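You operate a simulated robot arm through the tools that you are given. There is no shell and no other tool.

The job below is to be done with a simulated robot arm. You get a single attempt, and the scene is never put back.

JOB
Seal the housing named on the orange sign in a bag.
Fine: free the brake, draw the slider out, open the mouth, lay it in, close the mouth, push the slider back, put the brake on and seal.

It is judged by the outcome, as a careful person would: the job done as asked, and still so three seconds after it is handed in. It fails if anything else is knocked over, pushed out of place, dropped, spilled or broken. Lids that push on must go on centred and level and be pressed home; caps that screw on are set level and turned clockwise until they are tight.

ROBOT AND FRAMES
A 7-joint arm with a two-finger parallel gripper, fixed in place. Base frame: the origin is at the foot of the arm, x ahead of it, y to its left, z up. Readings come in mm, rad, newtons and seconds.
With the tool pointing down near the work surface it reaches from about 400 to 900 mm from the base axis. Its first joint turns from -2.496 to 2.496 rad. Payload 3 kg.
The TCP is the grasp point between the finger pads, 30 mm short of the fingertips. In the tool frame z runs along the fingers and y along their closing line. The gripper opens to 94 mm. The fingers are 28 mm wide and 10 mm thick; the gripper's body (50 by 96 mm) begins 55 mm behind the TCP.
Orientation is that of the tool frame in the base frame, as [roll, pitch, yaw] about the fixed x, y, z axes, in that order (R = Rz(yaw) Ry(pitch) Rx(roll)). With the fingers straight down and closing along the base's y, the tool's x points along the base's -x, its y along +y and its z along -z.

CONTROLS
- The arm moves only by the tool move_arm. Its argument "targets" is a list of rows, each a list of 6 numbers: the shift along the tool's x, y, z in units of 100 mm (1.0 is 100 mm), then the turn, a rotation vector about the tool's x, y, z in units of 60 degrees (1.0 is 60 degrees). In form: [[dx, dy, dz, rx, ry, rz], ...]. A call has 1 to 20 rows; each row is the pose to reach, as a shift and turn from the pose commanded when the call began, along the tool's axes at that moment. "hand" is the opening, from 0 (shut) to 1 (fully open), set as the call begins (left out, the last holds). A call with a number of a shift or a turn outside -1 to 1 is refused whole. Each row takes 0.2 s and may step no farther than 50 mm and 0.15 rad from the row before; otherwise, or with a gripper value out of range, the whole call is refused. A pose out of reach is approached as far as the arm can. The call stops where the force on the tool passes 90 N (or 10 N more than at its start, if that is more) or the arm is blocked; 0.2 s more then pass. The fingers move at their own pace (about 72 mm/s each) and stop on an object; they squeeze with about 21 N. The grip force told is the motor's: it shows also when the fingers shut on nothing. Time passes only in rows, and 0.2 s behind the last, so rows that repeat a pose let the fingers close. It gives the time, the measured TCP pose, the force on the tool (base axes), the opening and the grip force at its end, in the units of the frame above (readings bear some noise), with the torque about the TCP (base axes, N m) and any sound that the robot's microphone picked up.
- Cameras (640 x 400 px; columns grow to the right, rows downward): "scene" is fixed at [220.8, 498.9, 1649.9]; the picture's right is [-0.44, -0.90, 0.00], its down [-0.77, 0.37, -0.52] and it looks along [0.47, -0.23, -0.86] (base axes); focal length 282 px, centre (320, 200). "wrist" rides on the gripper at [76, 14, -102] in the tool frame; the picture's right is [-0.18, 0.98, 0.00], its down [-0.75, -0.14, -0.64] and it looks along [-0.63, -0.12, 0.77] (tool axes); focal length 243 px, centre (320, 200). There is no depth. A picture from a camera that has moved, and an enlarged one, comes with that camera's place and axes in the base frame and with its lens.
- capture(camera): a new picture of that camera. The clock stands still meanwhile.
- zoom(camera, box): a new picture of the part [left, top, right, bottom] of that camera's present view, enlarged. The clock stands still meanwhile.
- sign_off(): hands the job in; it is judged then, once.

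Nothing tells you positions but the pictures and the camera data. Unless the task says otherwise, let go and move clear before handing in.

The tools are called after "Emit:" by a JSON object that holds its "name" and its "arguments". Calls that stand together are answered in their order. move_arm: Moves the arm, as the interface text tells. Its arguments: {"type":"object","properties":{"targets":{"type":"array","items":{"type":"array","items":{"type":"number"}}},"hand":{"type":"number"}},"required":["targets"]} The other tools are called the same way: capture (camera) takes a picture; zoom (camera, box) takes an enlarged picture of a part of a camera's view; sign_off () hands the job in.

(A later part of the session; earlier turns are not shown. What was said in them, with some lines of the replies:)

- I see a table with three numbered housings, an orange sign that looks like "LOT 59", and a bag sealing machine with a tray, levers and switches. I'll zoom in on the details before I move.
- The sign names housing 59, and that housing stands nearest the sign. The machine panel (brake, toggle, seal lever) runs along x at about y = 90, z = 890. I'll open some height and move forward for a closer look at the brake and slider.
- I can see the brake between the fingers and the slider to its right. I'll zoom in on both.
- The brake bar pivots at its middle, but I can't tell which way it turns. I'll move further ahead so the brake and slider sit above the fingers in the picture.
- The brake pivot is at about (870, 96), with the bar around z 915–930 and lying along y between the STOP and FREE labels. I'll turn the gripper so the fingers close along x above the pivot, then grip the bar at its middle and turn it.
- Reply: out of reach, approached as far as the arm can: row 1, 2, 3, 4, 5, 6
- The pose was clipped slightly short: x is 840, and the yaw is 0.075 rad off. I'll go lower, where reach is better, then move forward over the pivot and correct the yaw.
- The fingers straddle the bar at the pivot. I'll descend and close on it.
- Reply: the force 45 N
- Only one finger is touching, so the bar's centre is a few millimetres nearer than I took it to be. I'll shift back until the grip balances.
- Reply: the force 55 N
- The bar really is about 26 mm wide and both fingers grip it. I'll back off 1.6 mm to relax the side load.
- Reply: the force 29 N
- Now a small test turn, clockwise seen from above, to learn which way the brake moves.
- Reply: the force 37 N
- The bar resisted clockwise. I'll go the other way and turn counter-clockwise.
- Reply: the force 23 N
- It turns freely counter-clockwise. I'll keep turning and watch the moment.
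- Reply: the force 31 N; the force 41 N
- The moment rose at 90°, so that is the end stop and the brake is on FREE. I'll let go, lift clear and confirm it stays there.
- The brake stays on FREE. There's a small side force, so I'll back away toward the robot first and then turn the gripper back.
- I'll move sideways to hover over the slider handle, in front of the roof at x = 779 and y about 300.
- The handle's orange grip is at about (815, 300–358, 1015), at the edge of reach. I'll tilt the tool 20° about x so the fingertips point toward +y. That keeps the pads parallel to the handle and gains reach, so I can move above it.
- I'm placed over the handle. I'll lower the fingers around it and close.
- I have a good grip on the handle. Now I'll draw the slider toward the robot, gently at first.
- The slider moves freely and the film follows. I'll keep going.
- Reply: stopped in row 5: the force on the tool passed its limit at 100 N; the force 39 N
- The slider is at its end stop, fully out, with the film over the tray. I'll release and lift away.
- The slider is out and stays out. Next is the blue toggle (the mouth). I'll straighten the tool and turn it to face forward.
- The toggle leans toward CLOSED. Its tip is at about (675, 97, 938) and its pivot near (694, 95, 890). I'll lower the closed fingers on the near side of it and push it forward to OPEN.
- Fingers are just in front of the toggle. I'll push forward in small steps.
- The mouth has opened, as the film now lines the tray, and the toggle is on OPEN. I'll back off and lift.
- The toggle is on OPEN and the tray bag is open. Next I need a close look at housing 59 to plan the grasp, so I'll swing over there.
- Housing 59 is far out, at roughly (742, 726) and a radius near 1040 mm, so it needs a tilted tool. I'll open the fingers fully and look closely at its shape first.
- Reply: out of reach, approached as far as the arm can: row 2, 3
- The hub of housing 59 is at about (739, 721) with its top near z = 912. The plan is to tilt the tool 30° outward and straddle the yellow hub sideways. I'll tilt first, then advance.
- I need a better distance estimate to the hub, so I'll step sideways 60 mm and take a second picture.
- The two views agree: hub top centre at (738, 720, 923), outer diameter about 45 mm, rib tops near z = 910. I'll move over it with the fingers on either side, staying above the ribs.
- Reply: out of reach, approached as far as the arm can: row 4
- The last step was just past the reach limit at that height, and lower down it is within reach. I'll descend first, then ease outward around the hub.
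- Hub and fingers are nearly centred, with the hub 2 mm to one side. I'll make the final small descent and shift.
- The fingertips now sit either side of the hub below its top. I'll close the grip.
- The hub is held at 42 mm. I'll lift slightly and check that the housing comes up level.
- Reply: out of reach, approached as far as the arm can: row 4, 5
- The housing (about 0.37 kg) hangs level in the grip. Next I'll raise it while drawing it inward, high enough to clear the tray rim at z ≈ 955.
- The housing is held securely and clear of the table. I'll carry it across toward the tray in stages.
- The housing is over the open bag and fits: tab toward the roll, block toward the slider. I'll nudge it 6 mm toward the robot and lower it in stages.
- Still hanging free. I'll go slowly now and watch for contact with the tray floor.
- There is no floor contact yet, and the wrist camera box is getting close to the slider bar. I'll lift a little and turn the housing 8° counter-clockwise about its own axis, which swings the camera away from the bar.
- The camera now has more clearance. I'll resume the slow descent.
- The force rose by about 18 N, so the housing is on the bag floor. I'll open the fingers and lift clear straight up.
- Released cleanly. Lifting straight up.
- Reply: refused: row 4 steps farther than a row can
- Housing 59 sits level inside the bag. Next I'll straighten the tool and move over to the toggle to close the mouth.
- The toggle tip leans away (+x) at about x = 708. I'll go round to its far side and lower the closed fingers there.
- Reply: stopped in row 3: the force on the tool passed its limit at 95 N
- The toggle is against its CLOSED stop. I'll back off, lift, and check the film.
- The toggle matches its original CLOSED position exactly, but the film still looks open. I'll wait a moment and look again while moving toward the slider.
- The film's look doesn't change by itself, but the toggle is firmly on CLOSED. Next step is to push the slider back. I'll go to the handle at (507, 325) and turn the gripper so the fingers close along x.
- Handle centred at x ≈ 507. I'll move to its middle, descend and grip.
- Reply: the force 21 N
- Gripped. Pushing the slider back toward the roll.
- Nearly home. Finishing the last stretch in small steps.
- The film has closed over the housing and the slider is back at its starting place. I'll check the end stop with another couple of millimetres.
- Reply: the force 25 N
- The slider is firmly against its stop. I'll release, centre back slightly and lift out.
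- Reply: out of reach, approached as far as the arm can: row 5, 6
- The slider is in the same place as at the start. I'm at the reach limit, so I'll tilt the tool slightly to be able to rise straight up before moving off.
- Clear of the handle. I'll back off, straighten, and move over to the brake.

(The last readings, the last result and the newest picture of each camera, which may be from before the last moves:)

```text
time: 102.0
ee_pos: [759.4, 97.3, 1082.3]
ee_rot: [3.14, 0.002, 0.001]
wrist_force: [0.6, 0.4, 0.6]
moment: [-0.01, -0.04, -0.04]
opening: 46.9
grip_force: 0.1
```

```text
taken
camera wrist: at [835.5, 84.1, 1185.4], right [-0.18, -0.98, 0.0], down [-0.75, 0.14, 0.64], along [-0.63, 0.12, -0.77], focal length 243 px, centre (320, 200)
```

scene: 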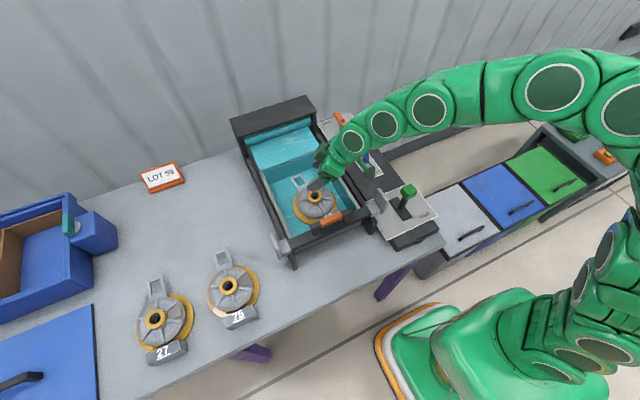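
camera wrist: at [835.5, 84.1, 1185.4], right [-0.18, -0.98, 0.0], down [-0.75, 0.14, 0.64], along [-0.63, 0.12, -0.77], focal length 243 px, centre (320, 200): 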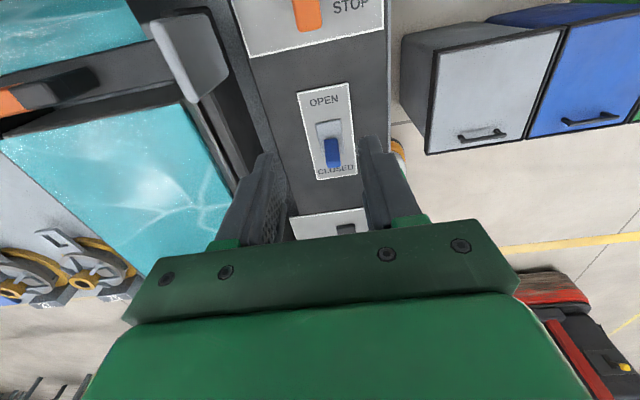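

Emit:
{"name": "move_arm", "arguments": {"targets": [[0.3, 0, 0.3, 0, 0, 0], [0.6, 0, 0.6, 0, 0, 0], [0.8, 0, 0.85, 0, 0, 0], [1.0, 0, 1.0, 0, 0, 0]]}}

Emit:
{"name": "move_arm", "arguments": {"targets": [[0.1, 0.01, 0.05, 0, 0, 0], [0.1, 0.01, 0.05, 0, 0, 0]]}}

Emit:
{"name": "zoom", "arguments": {"camera": "wrist", "box": [180, 0, 460, 240]}}

Emit:
{"name": "zoom", "arguments": {"camera": "scene", "box": [300, 80, 400, 150]}}

```text
time: 103.0
ee_pos: [860.8, 98.9, 983.4]
ee_rot: [3.137, 0.002, 0.003]
wrist_force: [0.0, 0.2, 0.1]
moment: [-0.01, 0.04, -0.02]
opening: 46.8
grip_force: 0.0
```

```text
time: 103.7
ee_pos: [869.2, 97.3, 978.2]
ee_rot: [3.141, 0.002, 0.0]
wrist_force: [-0.2, 0.1, 0.2]
moment: [0.01, -0.02, 0.01]
opening: 47.0
grip_force: 0.0
```

```text
1.67 times, centred on (320, 120) of wrist
camera zoom: at [945.9, 82.9, 1080.3], right [-0.18, -0.98, 0.0], down [-0.75, 0.14, 0.64], along [-0.63, 0.12, -0.77], focal length 404 px, centre (320, 333)
```

zoom: 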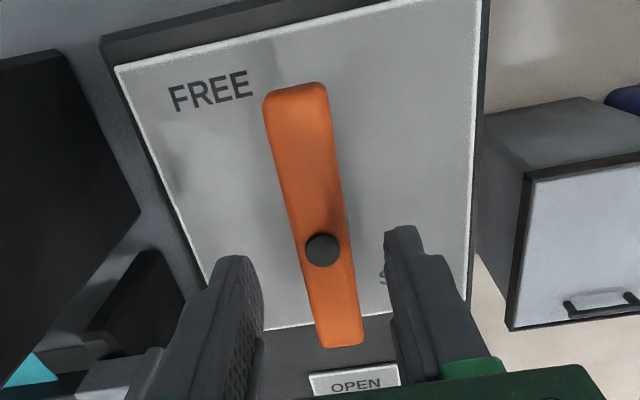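

```text
5.71 times, centred on (350, 115) of scene
camera zoom: at [220.8, 498.9, 1649.9], right [-0.44, -0.9, 0.0], down [-0.77, 0.37, -0.52], along [0.47, -0.23, -0.86], focal length 1614 px, centre (149, 686)
```

zoom: 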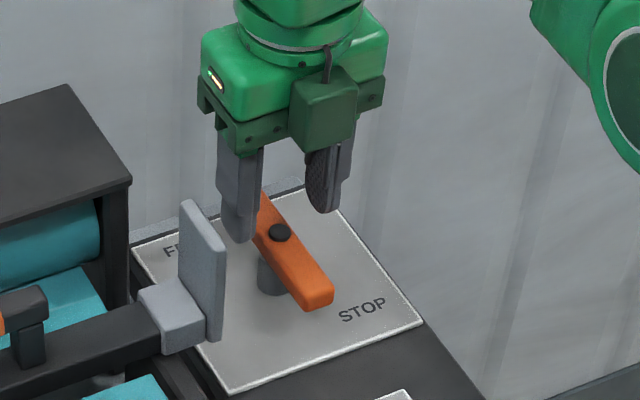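

Emit:
{"name": "move_arm", "arguments": {"targets": [[0.01, 0.008, 0.25, 0, 0, 0], [0.01, 0.008, 0.52, 0, 0, 0]]}}

Emit:
{"name": "move_arm", "arguments": {"targets": [[0, 0, 0, 0, 0, 0], [0, 0, 0, 0, 0, 0], [0, 0, 0, 0, 0, 0]], "hand": 0}}

```text
time: 104.2
ee_pos: [871.1, 95.5, 925.7]
ee_rot: [3.139, 0.002, -0.001]
wrist_force: [0.1, 0.1, 0.0]
moment: [-0.01, 0.01, 0.01]
opening: 47.2
grip_force: 0.1
```

```text
time: 105.0
ee_pos: [870.6, 95.5, 925.8]
ee_rot: [3.141, 0.001, 0.0]
wrist_force: [-4.2, -9.7, -0.1]
moment: [0.08, -0.02, 0.04]
opening: 26.2
grip_force: 44.2
```

Balanced grip on the brake bar. I'll turn it clockwise back to STOP.

Emit:
{"name": "move_arm", "arguments": {"targets": [[0, 0, 0, 0, 0, 0.1], [0, 0, 0, 0, 0, 0.2], [0, 0, 0, 0, 0, 0.3], [0, 0, 0, 0, 0, 0.4], [0, 0, 0, 0, 0, 0.5], [0, 0, 0, 0, 0, 0.6], [0, 0, 0, 0, 0, 0.7], [0, 0, 0, 0, 0, 0.75]]}}

Emit:
{"name": "move_arm", "arguments": {"targets": [[0, 0, 0, 0, 0, 0.1], [0, 0, 0, 0, 0, 0.2], [0, 0, 0, 0, 0, 0.3], [0, 0, 0, 0, 0, 0.4], [0, 0, 0, 0, 0, 0.5], [0, 0, 0, 0, 0, 0.6], [0, 0, 0, 0, 0, 0.7], [0, 0, 0, 0, 0, 0.75]]}}

Emit:
{"name": "zoom", "arguments": {"camera": "wrist", "box": [180, 0, 460, 240]}}

```text
time: 106.8
ee_pos: [870.1, 93.7, 926.0]
ee_rot: [3.138, 0.0, -0.785]
wrist_force: [0.4, -22.2, -1.5]
moment: [1.06, 0.69, 0.04]
opening: 26.3
grip_force: 45.3
```

```text
time: 108.7
ee_pos: [869.8, 96.0, 926.1]
ee_rot: [3.138, -0.002, -1.572]
wrist_force: [-33.2, -34.9, 0.4]
moment: [0.33, -0.32, 0.25]
opening: 26.6
grip_force: 45.1
```

```text
1.67 times, centred on (320, 120) of wrist
camera zoom: at [855.4, 19.7, 1028.4], right [-0.98, 0.19, 0.0], down [0.14, 0.75, 0.64], along [0.12, 0.63, -0.77], focal length 404 px, centre (320, 333)
```

zoom: 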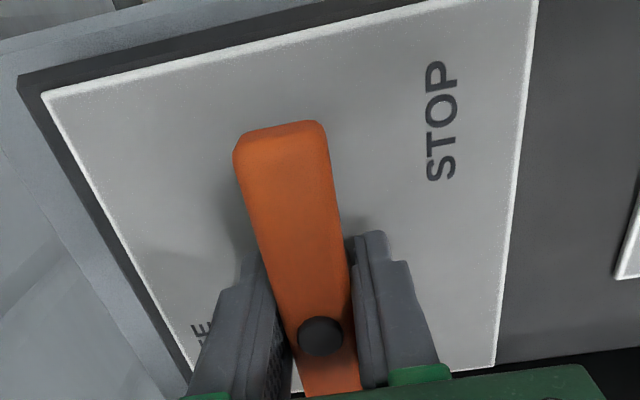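

The bar is back across at STOP. One small extra nudge to be sure it's against the stop, then release.

Emit:
{"name": "move_arm", "arguments": {"targets": [[0, 0, 0, 0, 0, 0.03], [0, 0, 0, 0, 0, 0.05], [0, 0, 0, 0, 0, 0.05]]}}

Emit:
{"name": "move_arm", "arguments": {"targets": [[0, 0, 0, 0, 0, -0.05], [0, 0, 0, 0, 0, -0.05], [0, 0, -0.3, 0, 0, -0.05], [0, 0, -0.6, 0, 0, -0.05]], "hand": 0.5}}

Emit:
{"name": "zoom", "arguments": {"camera": "wrist", "box": [180, 0, 460, 240]}}

```text
time: 109.5
ee_pos: [870.0, 95.5, 926.0]
ee_rot: [3.139, 0.0, -1.624]
wrist_force: [-37.8, -27.1, 1.4]
moment: [-0.28, -0.21, 1.17]
opening: 27.5
grip_force: 45.7
```

```text
time: 110.5
ee_pos: [870.6, 95.8, 985.8]
ee_rot: [3.14, -0.001, -1.57]
wrist_force: [0.3, 0.1, 0.7]
moment: [0.02, 0.0, 0.01]
opening: 47.1
grip_force: 0.1
```

```text
1.67 times, centred on (320, 120) of wrist
camera zoom: at [856.0, 19.8, 1088.7], right [-0.98, 0.18, 0.0], down [0.14, 0.75, 0.64], along [0.12, 0.63, -0.77], focal length 404 px, centre (320, 333)
```

zoom: 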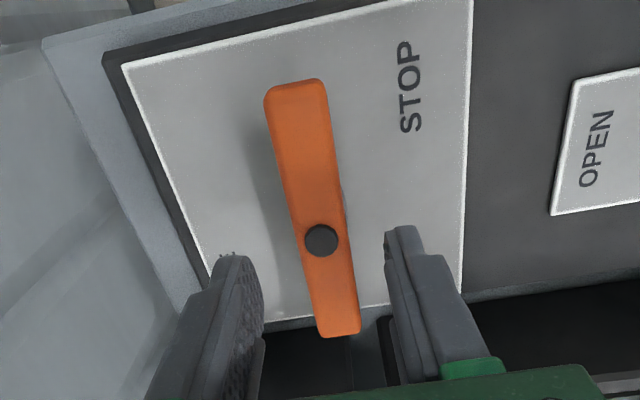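

The brake is on STOP. Now for the seal lever: I'll back away toward the near end of the panel.

Emit:
{"name": "move_arm", "arguments": {"targets": [[0, 0.3, -0.3, 0, 0, 0], [0, 0.6, -0.6, 0, 0, 0], [0, 0.9, -0.9, 0, 0, 0], [0, 1.0, -1.0, 0, 0, 0]], "hand": 0}}

Emit:
{"name": "move_arm", "arguments": {"targets": [[0, 0.25, 0, 0, 0, 0.14], [0, 0.5, 0, 0, 0, 0.28], [0, 0.75, 0, 0, 0, 0.42], [0, 1.0, 0, 0, 0, 0.56], [0, 1.0, 0, 0, 0, 0.7], [0, 1.0, 0, 0, 0, 0.75]]}}

Emit:
{"name": "move_arm", "arguments": {"targets": [[0, 0, 0, 0, 0, 0.14], [0, 0, 0, 0, 0, 0.28], [0, 0, 0, 0, 0, 0.42], [0, 0, 0, 0, 0, 0.56], [0, 0, 0, 0, 0, 0.7], [0, 0, 0, 0, 0, 0.75]]}}

Emit:
{"name": "move_arm", "arguments": {"targets": [[0.45, 0, 0, 0, 0, 0], [0.9, 0, 0, 0, 0, 0], [1.0, 0, 0, 0, 0, 0]]}}

Emit:
{"name": "move_arm", "arguments": {"targets": [[0.45, 0, 0, 0, 0, 0], [0.9, 0, 0, 0, 0, 0], [1.0, 0, 0, 0, 0, 0]]}}

Emit:
{"name": "capture", "arguments": {"camera": "wrist"}}

Emit:
{"name": "capture", "arguments": {"camera": "scene"}}

```text
time: 111.5
ee_pos: [771.9, 95.9, 1086.3]
ee_rot: [3.141, -0.002, -1.57]
wrist_force: [0.1, 0.0, 0.1]
moment: [-0.01, 0.0, 0.0]
opening: 0.0
grip_force: 21.0
```

```text
time: 112.8
ee_pos: [671.5, 96.0, 1087.1]
ee_rot: [-3.141, -0.002, -2.358]
wrist_force: [0.7, -0.2, 0.3]
moment: [-0.03, 0.01, -0.02]
opening: 0.0
grip_force: 21.2
```

```text
time: 114.2
ee_pos: [669.8, 94.4, 1085.8]
ee_rot: [-3.139, -0.002, 3.139]
wrist_force: [0.1, 1.5, -0.3]
moment: [-0.01, 0.04, 0.0]
opening: 0.0
grip_force: 20.8
```

```text
time: 115.0
ee_pos: [571.1, 94.6, 1086.5]
ee_rot: [-3.141, -0.003, 3.141]
wrist_force: [0.6, -0.2, 0.4]
moment: [-0.01, 0.02, 0.0]
opening: 0.0
grip_force: 21.1
```

```text
time: 115.8
ee_pos: [470.3, 95.9, 1086.8]
ee_rot: [-3.14, -0.002, -3.141]
wrist_force: [-0.5, -0.3, -0.2]
moment: [-0.02, 0.0, 0.0]
opening: 0.0
grip_force: 21.2
```

```text
taken
camera wrist: at [393.5, 110.8, 1189.2], right [0.18, 0.98, 0.0], down [0.75, -0.14, 0.64], along [0.63, -0.12, -0.77], focal length 243 px, centre (320, 200)
```

wrist: 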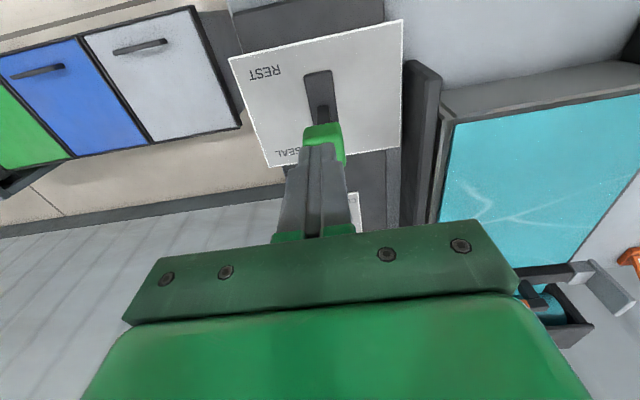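

```text
taken
```

scene: 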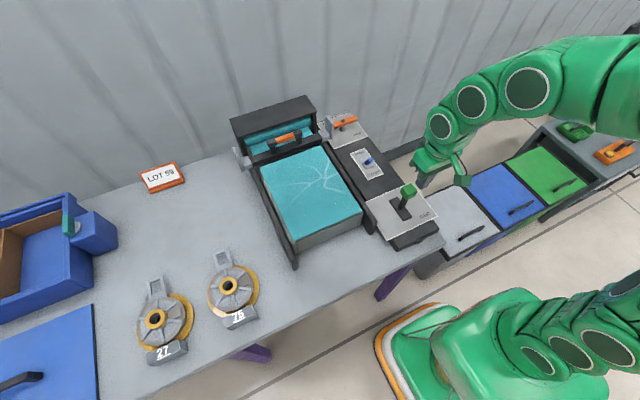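

Emit:
{"name": "zoom", "arguments": {"camera": "wrist", "box": [220, 10, 420, 180]}}

Emit:
{"name": "zoom", "arguments": {"camera": "scene", "box": [350, 160, 450, 250]}}

```text
2.35 times, centred on (320, 95) of wrist
camera zoom: at [393.5, 110.8, 1189.2], right [0.18, 0.98, 0.0], down [0.75, -0.14, 0.64], along [0.63, -0.12, -0.77], focal length 571 px, centre (320, 447)
```

zoom: 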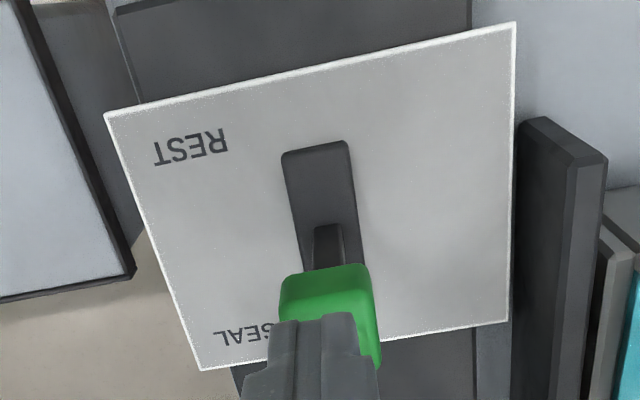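

```text
4.44 times, centred on (400, 205) of scene
camera zoom: at [220.8, 498.9, 1649.9], right [-0.44, -0.9, 0.0], down [-0.77, 0.37, -0.52], along [0.47, -0.23, -0.86], focal length 1255 px, centre (-36, 178)
```

zoom: 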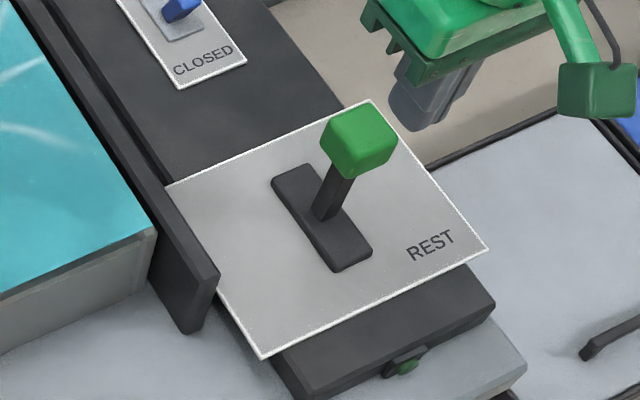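

The green knob is at about (488, 97, 1007) with the stick near upright at REST, and SEAL is on the far side. I'll come down on the near side with closed fingers and push it forward.

Emit:
{"name": "move_arm", "arguments": {"targets": [[0.38, 0.005, 0, 0, 0, 0], [0.38, 0.005, 0.35, 0, 0, 0], [0.38, 0.005, 0.72, 0, 0, 0]]}}

Emit:
{"name": "zoom", "arguments": {"camera": "scene", "box": [350, 150, 470, 250]}}

Emit:
{"name": "capture", "arguments": {"camera": "wrist"}}

```text
time: 116.7
ee_pos: [432.0, 96.3, 1014.7]
ee_rot: [-3.14, 0.0, -3.14]
wrist_force: [0.5, 0.4, 0.4]
moment: [-0.02, -0.03, 0.01]
opening: 0.0
grip_force: 21.2
```

```text
4.00 times, centred on (410, 200) of scene
camera zoom: at [220.8, 498.9, 1649.9], right [-0.44, -0.9, 0.0], down [-0.77, 0.37, -0.52], along [0.47, -0.23, -0.86], focal length 1130 px, centre (-40, 200)
```

zoom: 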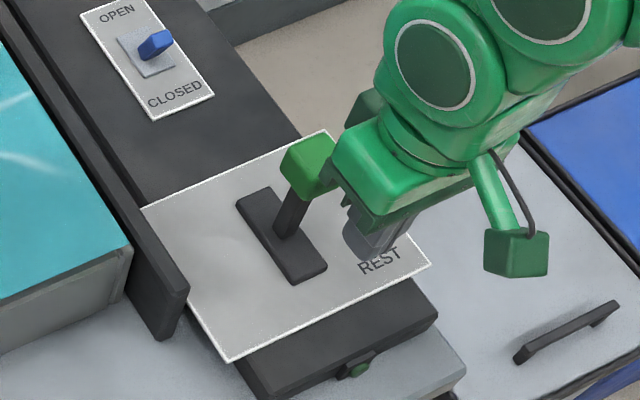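

```text
taken
camera wrist: at [356.7, 111.3, 1116.8], right [0.18, 0.98, 0.0], down [0.75, -0.14, 0.64], along [0.63, -0.12, -0.77], focal length 243 px, centre (320, 200)
```

wrist: 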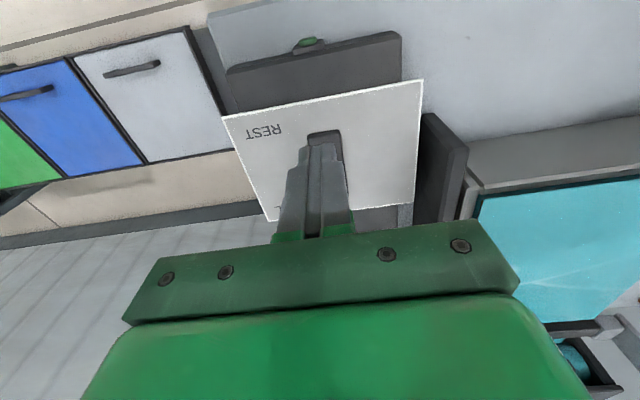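

Emit:
{"name": "move_arm", "arguments": {"targets": [[-0.1, 0, 0, 0, 0, 0], [-0.2, 0, 0, 0, 0, 0], [-0.3, 0, 0, 0, 0, 0], [-0.4, 0, 0, 0, 0, 0], [-0.5, 0, 0, 0, 0, 0]]}}

Emit:
{"name": "zoom", "arguments": {"camera": "scene", "box": [350, 150, 470, 250]}}

```text
time: 117.8
ee_pos: [482.8, 96.9, 1014.2]
ee_rot: [-3.138, -0.003, 3.141]
wrist_force: [-1.6, 0.0, 0.5]
moment: [-0.02, 0.07, -0.01]
opening: 0.1
grip_force: 21.0
```

```text
4.00 times, centred on (410, 200) of scene
camera zoom: at [220.8, 498.9, 1649.9], right [-0.44, -0.9, 0.0], down [-0.77, 0.37, -0.52], along [0.47, -0.23, -0.86], focal length 1130 px, centre (-40, 200)
```

zoom: 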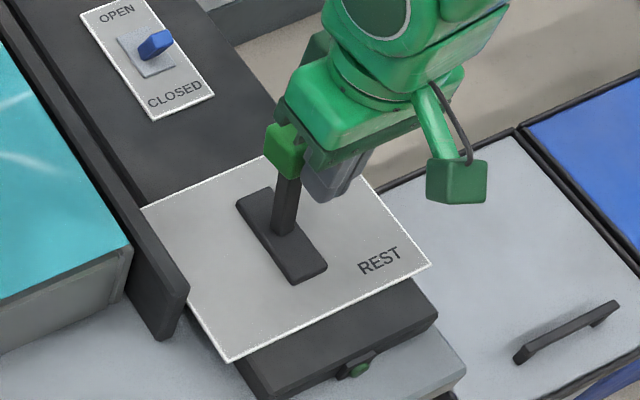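

The lever is swinging toward SEAL with little effort. Keep pushing.

Emit:
{"name": "move_arm", "arguments": {"targets": [[-0.1, 0, 0.02, 0, 0, 0], [-0.2, 0, 0.04, 0, 0, 0], [-0.3, 0, 0.06, 0, 0, 0], [-0.4, 0, 0.08, 0, 0, 0]]}}

Emit:
{"name": "zoom", "arguments": {"camera": "scene", "box": [350, 150, 470, 250]}}

```text
time: 118.7
ee_pos: [506.9, 96.9, 1009.5]
ee_rot: [-3.137, -0.014, 3.141]
wrist_force: [-33.8, -4.6, 33.3]
moment: [-0.09, 0.54, -0.12]
opening: 0.1
grip_force: 20.9
stopped in row 4: the force on the tool passed its limit at 122 N (the readings are from after the stop); the commanded pose is now the measured one
```

```text
4.00 times, centred on (410, 200) of scene
camera zoom: at [220.8, 498.9, 1649.9], right [-0.44, -0.9, 0.0], down [-0.77, 0.37, -0.52], along [0.47, -0.23, -0.86], focal length 1130 px, centre (-40, 200)
```

zoom: 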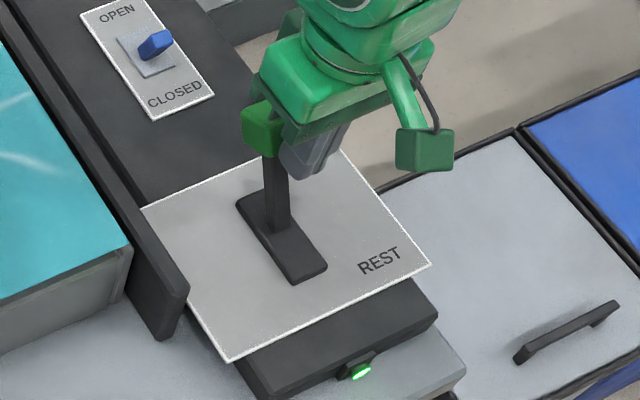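

The lever hit its stop and the green lamp at the front has come on. I'll hold it there briefly, then check.

Emit:
{"name": "move_arm", "arguments": {"targets": [[0, 0, 0, 0, 0, 0], [0, 0, 0, 0, 0, 0], [0, 0, 0, 0, 0, 0], [0, 0, 0, 0, 0, 0], [0, 0, 0, 0, 0, 0], [0, 0, 0, 0, 0, 0], [0, 0, 0, 0, 0, 0], [0, 0, 0, 0, 0, 0], [0, 0, 0, 0, 0, 0], [0, 0, 0, 0, 0, 0]]}}

Emit:
{"name": "capture", "arguments": {"camera": "scene"}}

Emit:
{"name": "zoom", "arguments": {"camera": "scene", "box": [230, 100, 430, 270]}}

```text
time: 120.9
ee_pos: [507.3, 96.3, 1009.5]
ee_rot: [-3.14, -0.012, 3.142]
wrist_force: [-63.4, -3.7, 59.4]
moment: [0.1, 1.11, -0.16]
opening: 0.0
grip_force: 21.3
```

```text
taken
```

scene: 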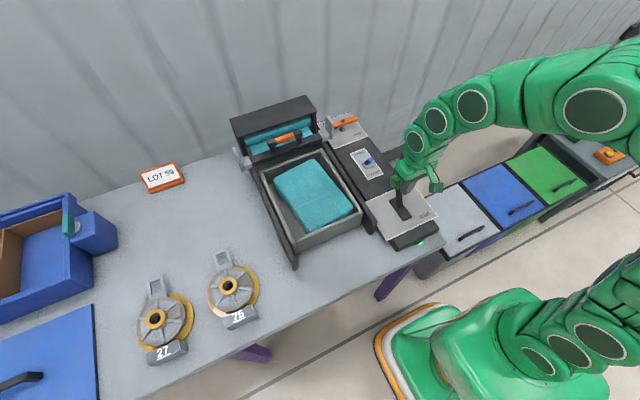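

```text
2.35 times, centred on (330, 185) of scene
camera zoom: at [220.8, 498.9, 1649.9], right [-0.44, -0.9, 0.0], down [-0.77, 0.37, -0.52], along [0.47, -0.23, -0.86], focal length 665 px, centre (296, 235)
```

zoom: 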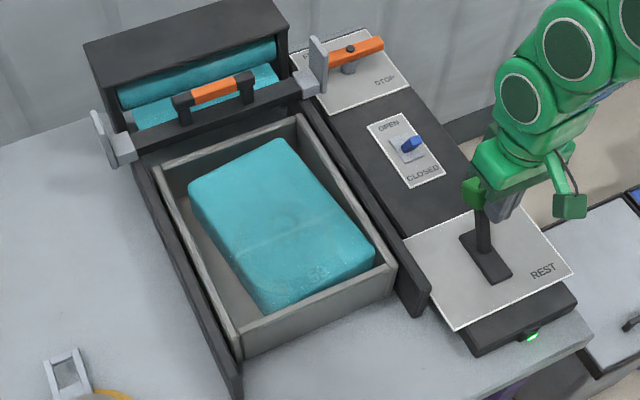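

The bag is sealed around the housing as a closed teal parcel in the tray, and the lamp is lit. I'll back away from the lever and lift clear.

Emit:
{"name": "move_arm", "arguments": {"targets": [[0.1, 0, -0.05, 0, 0, 0], [0.3, 0, -0.05, 0, 0, 0], [0.6, 0, -0.05, 0, 0, 0], [0.7, 0, -0.4, 0, 0, 0], [0.7, 0, -0.8, 0, 0, 0], [0.7, 0, -1.0, 0, 0, 0]]}}

Emit:
{"name": "move_arm", "arguments": {"targets": [[0, 0, -0.3, 0, 0, 0], [0, 0, -0.6, 0, 0, 0], [0, 0, -1.0, 0, 0, 0], [0, 0, -1.0, 0, 0, 0], [0, 0, -1.0, 0, 0, 0]]}}

Emit:
{"name": "capture", "arguments": {"camera": "scene"}}

Emit:
{"name": "zoom", "arguments": {"camera": "scene", "box": [220, 90, 450, 270]}}

```text
time: 122.3
ee_pos: [439.3, 96.3, 1109.0]
ee_rot: [-3.141, -0.011, 3.141]
wrist_force: [0.1, -0.1, 0.0]
moment: [-0.01, -0.01, 0.01]
opening: 0.1
grip_force: 20.3
```

```text
time: 123.5
ee_pos: [440.2, 97.8, 1208.1]
ee_rot: [-3.14, -0.012, -3.141]
wrist_force: [-0.1, 0.4, -0.5]
moment: [-0.01, 0.01, -0.03]
opening: 0.0
grip_force: 21.1
```

```text
taken
```

scene: 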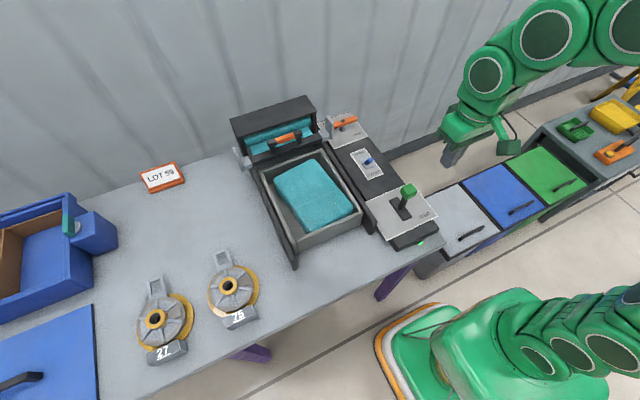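

```text
2.22 times, centred on (335, 180) of scene
camera zoom: at [220.8, 498.9, 1649.9], right [-0.44, -0.9, 0.0], down [-0.77, 0.37, -0.52], along [0.47, -0.23, -0.86], focal length 628 px, centre (287, 244)
```

zoom: 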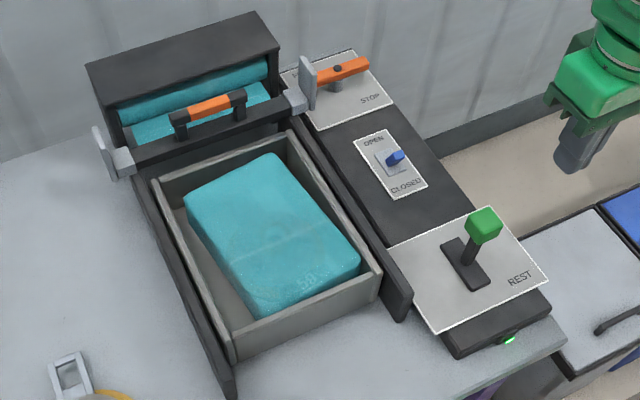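

Housing 59 is sealed in its bag in the tray. The lamp is lit, the lever has returned to REST, the brake is on STOP, the slider is back and the mouth is CLOSED. The other housings and the sign haven't moved and the arm is clear, so I'm handing in.

Emit:
{"name": "sign_off", "arguments": {}}

```text
The job is handed in.
```

Housing 59, the one named on the orange sign, is sealed in its bag in the tray, and I've handed the job in. I followed your order of steps, from freeing the brake through to sealing.

- **Machine state:** the brake is on STOP, the slider is against its back stop and the toggle is on CLOSED. The seal lever went back to REST by itself after sealing, and the green lamp at the front stayed lit.
- **Closing the mouth:** the film didn't visibly close when I set the toggle to CLOSED. It covered the housing only once the slider was pushed back.
- **Position in the bag:** the housing was laid in turned about 8°, so the wrist camera would clear the slider bar. It sat level and inside the tray walls.
- **Surroundings:** housings 27 and 75 and the sign look unmoved in the last picture. The arm is clear of everything.
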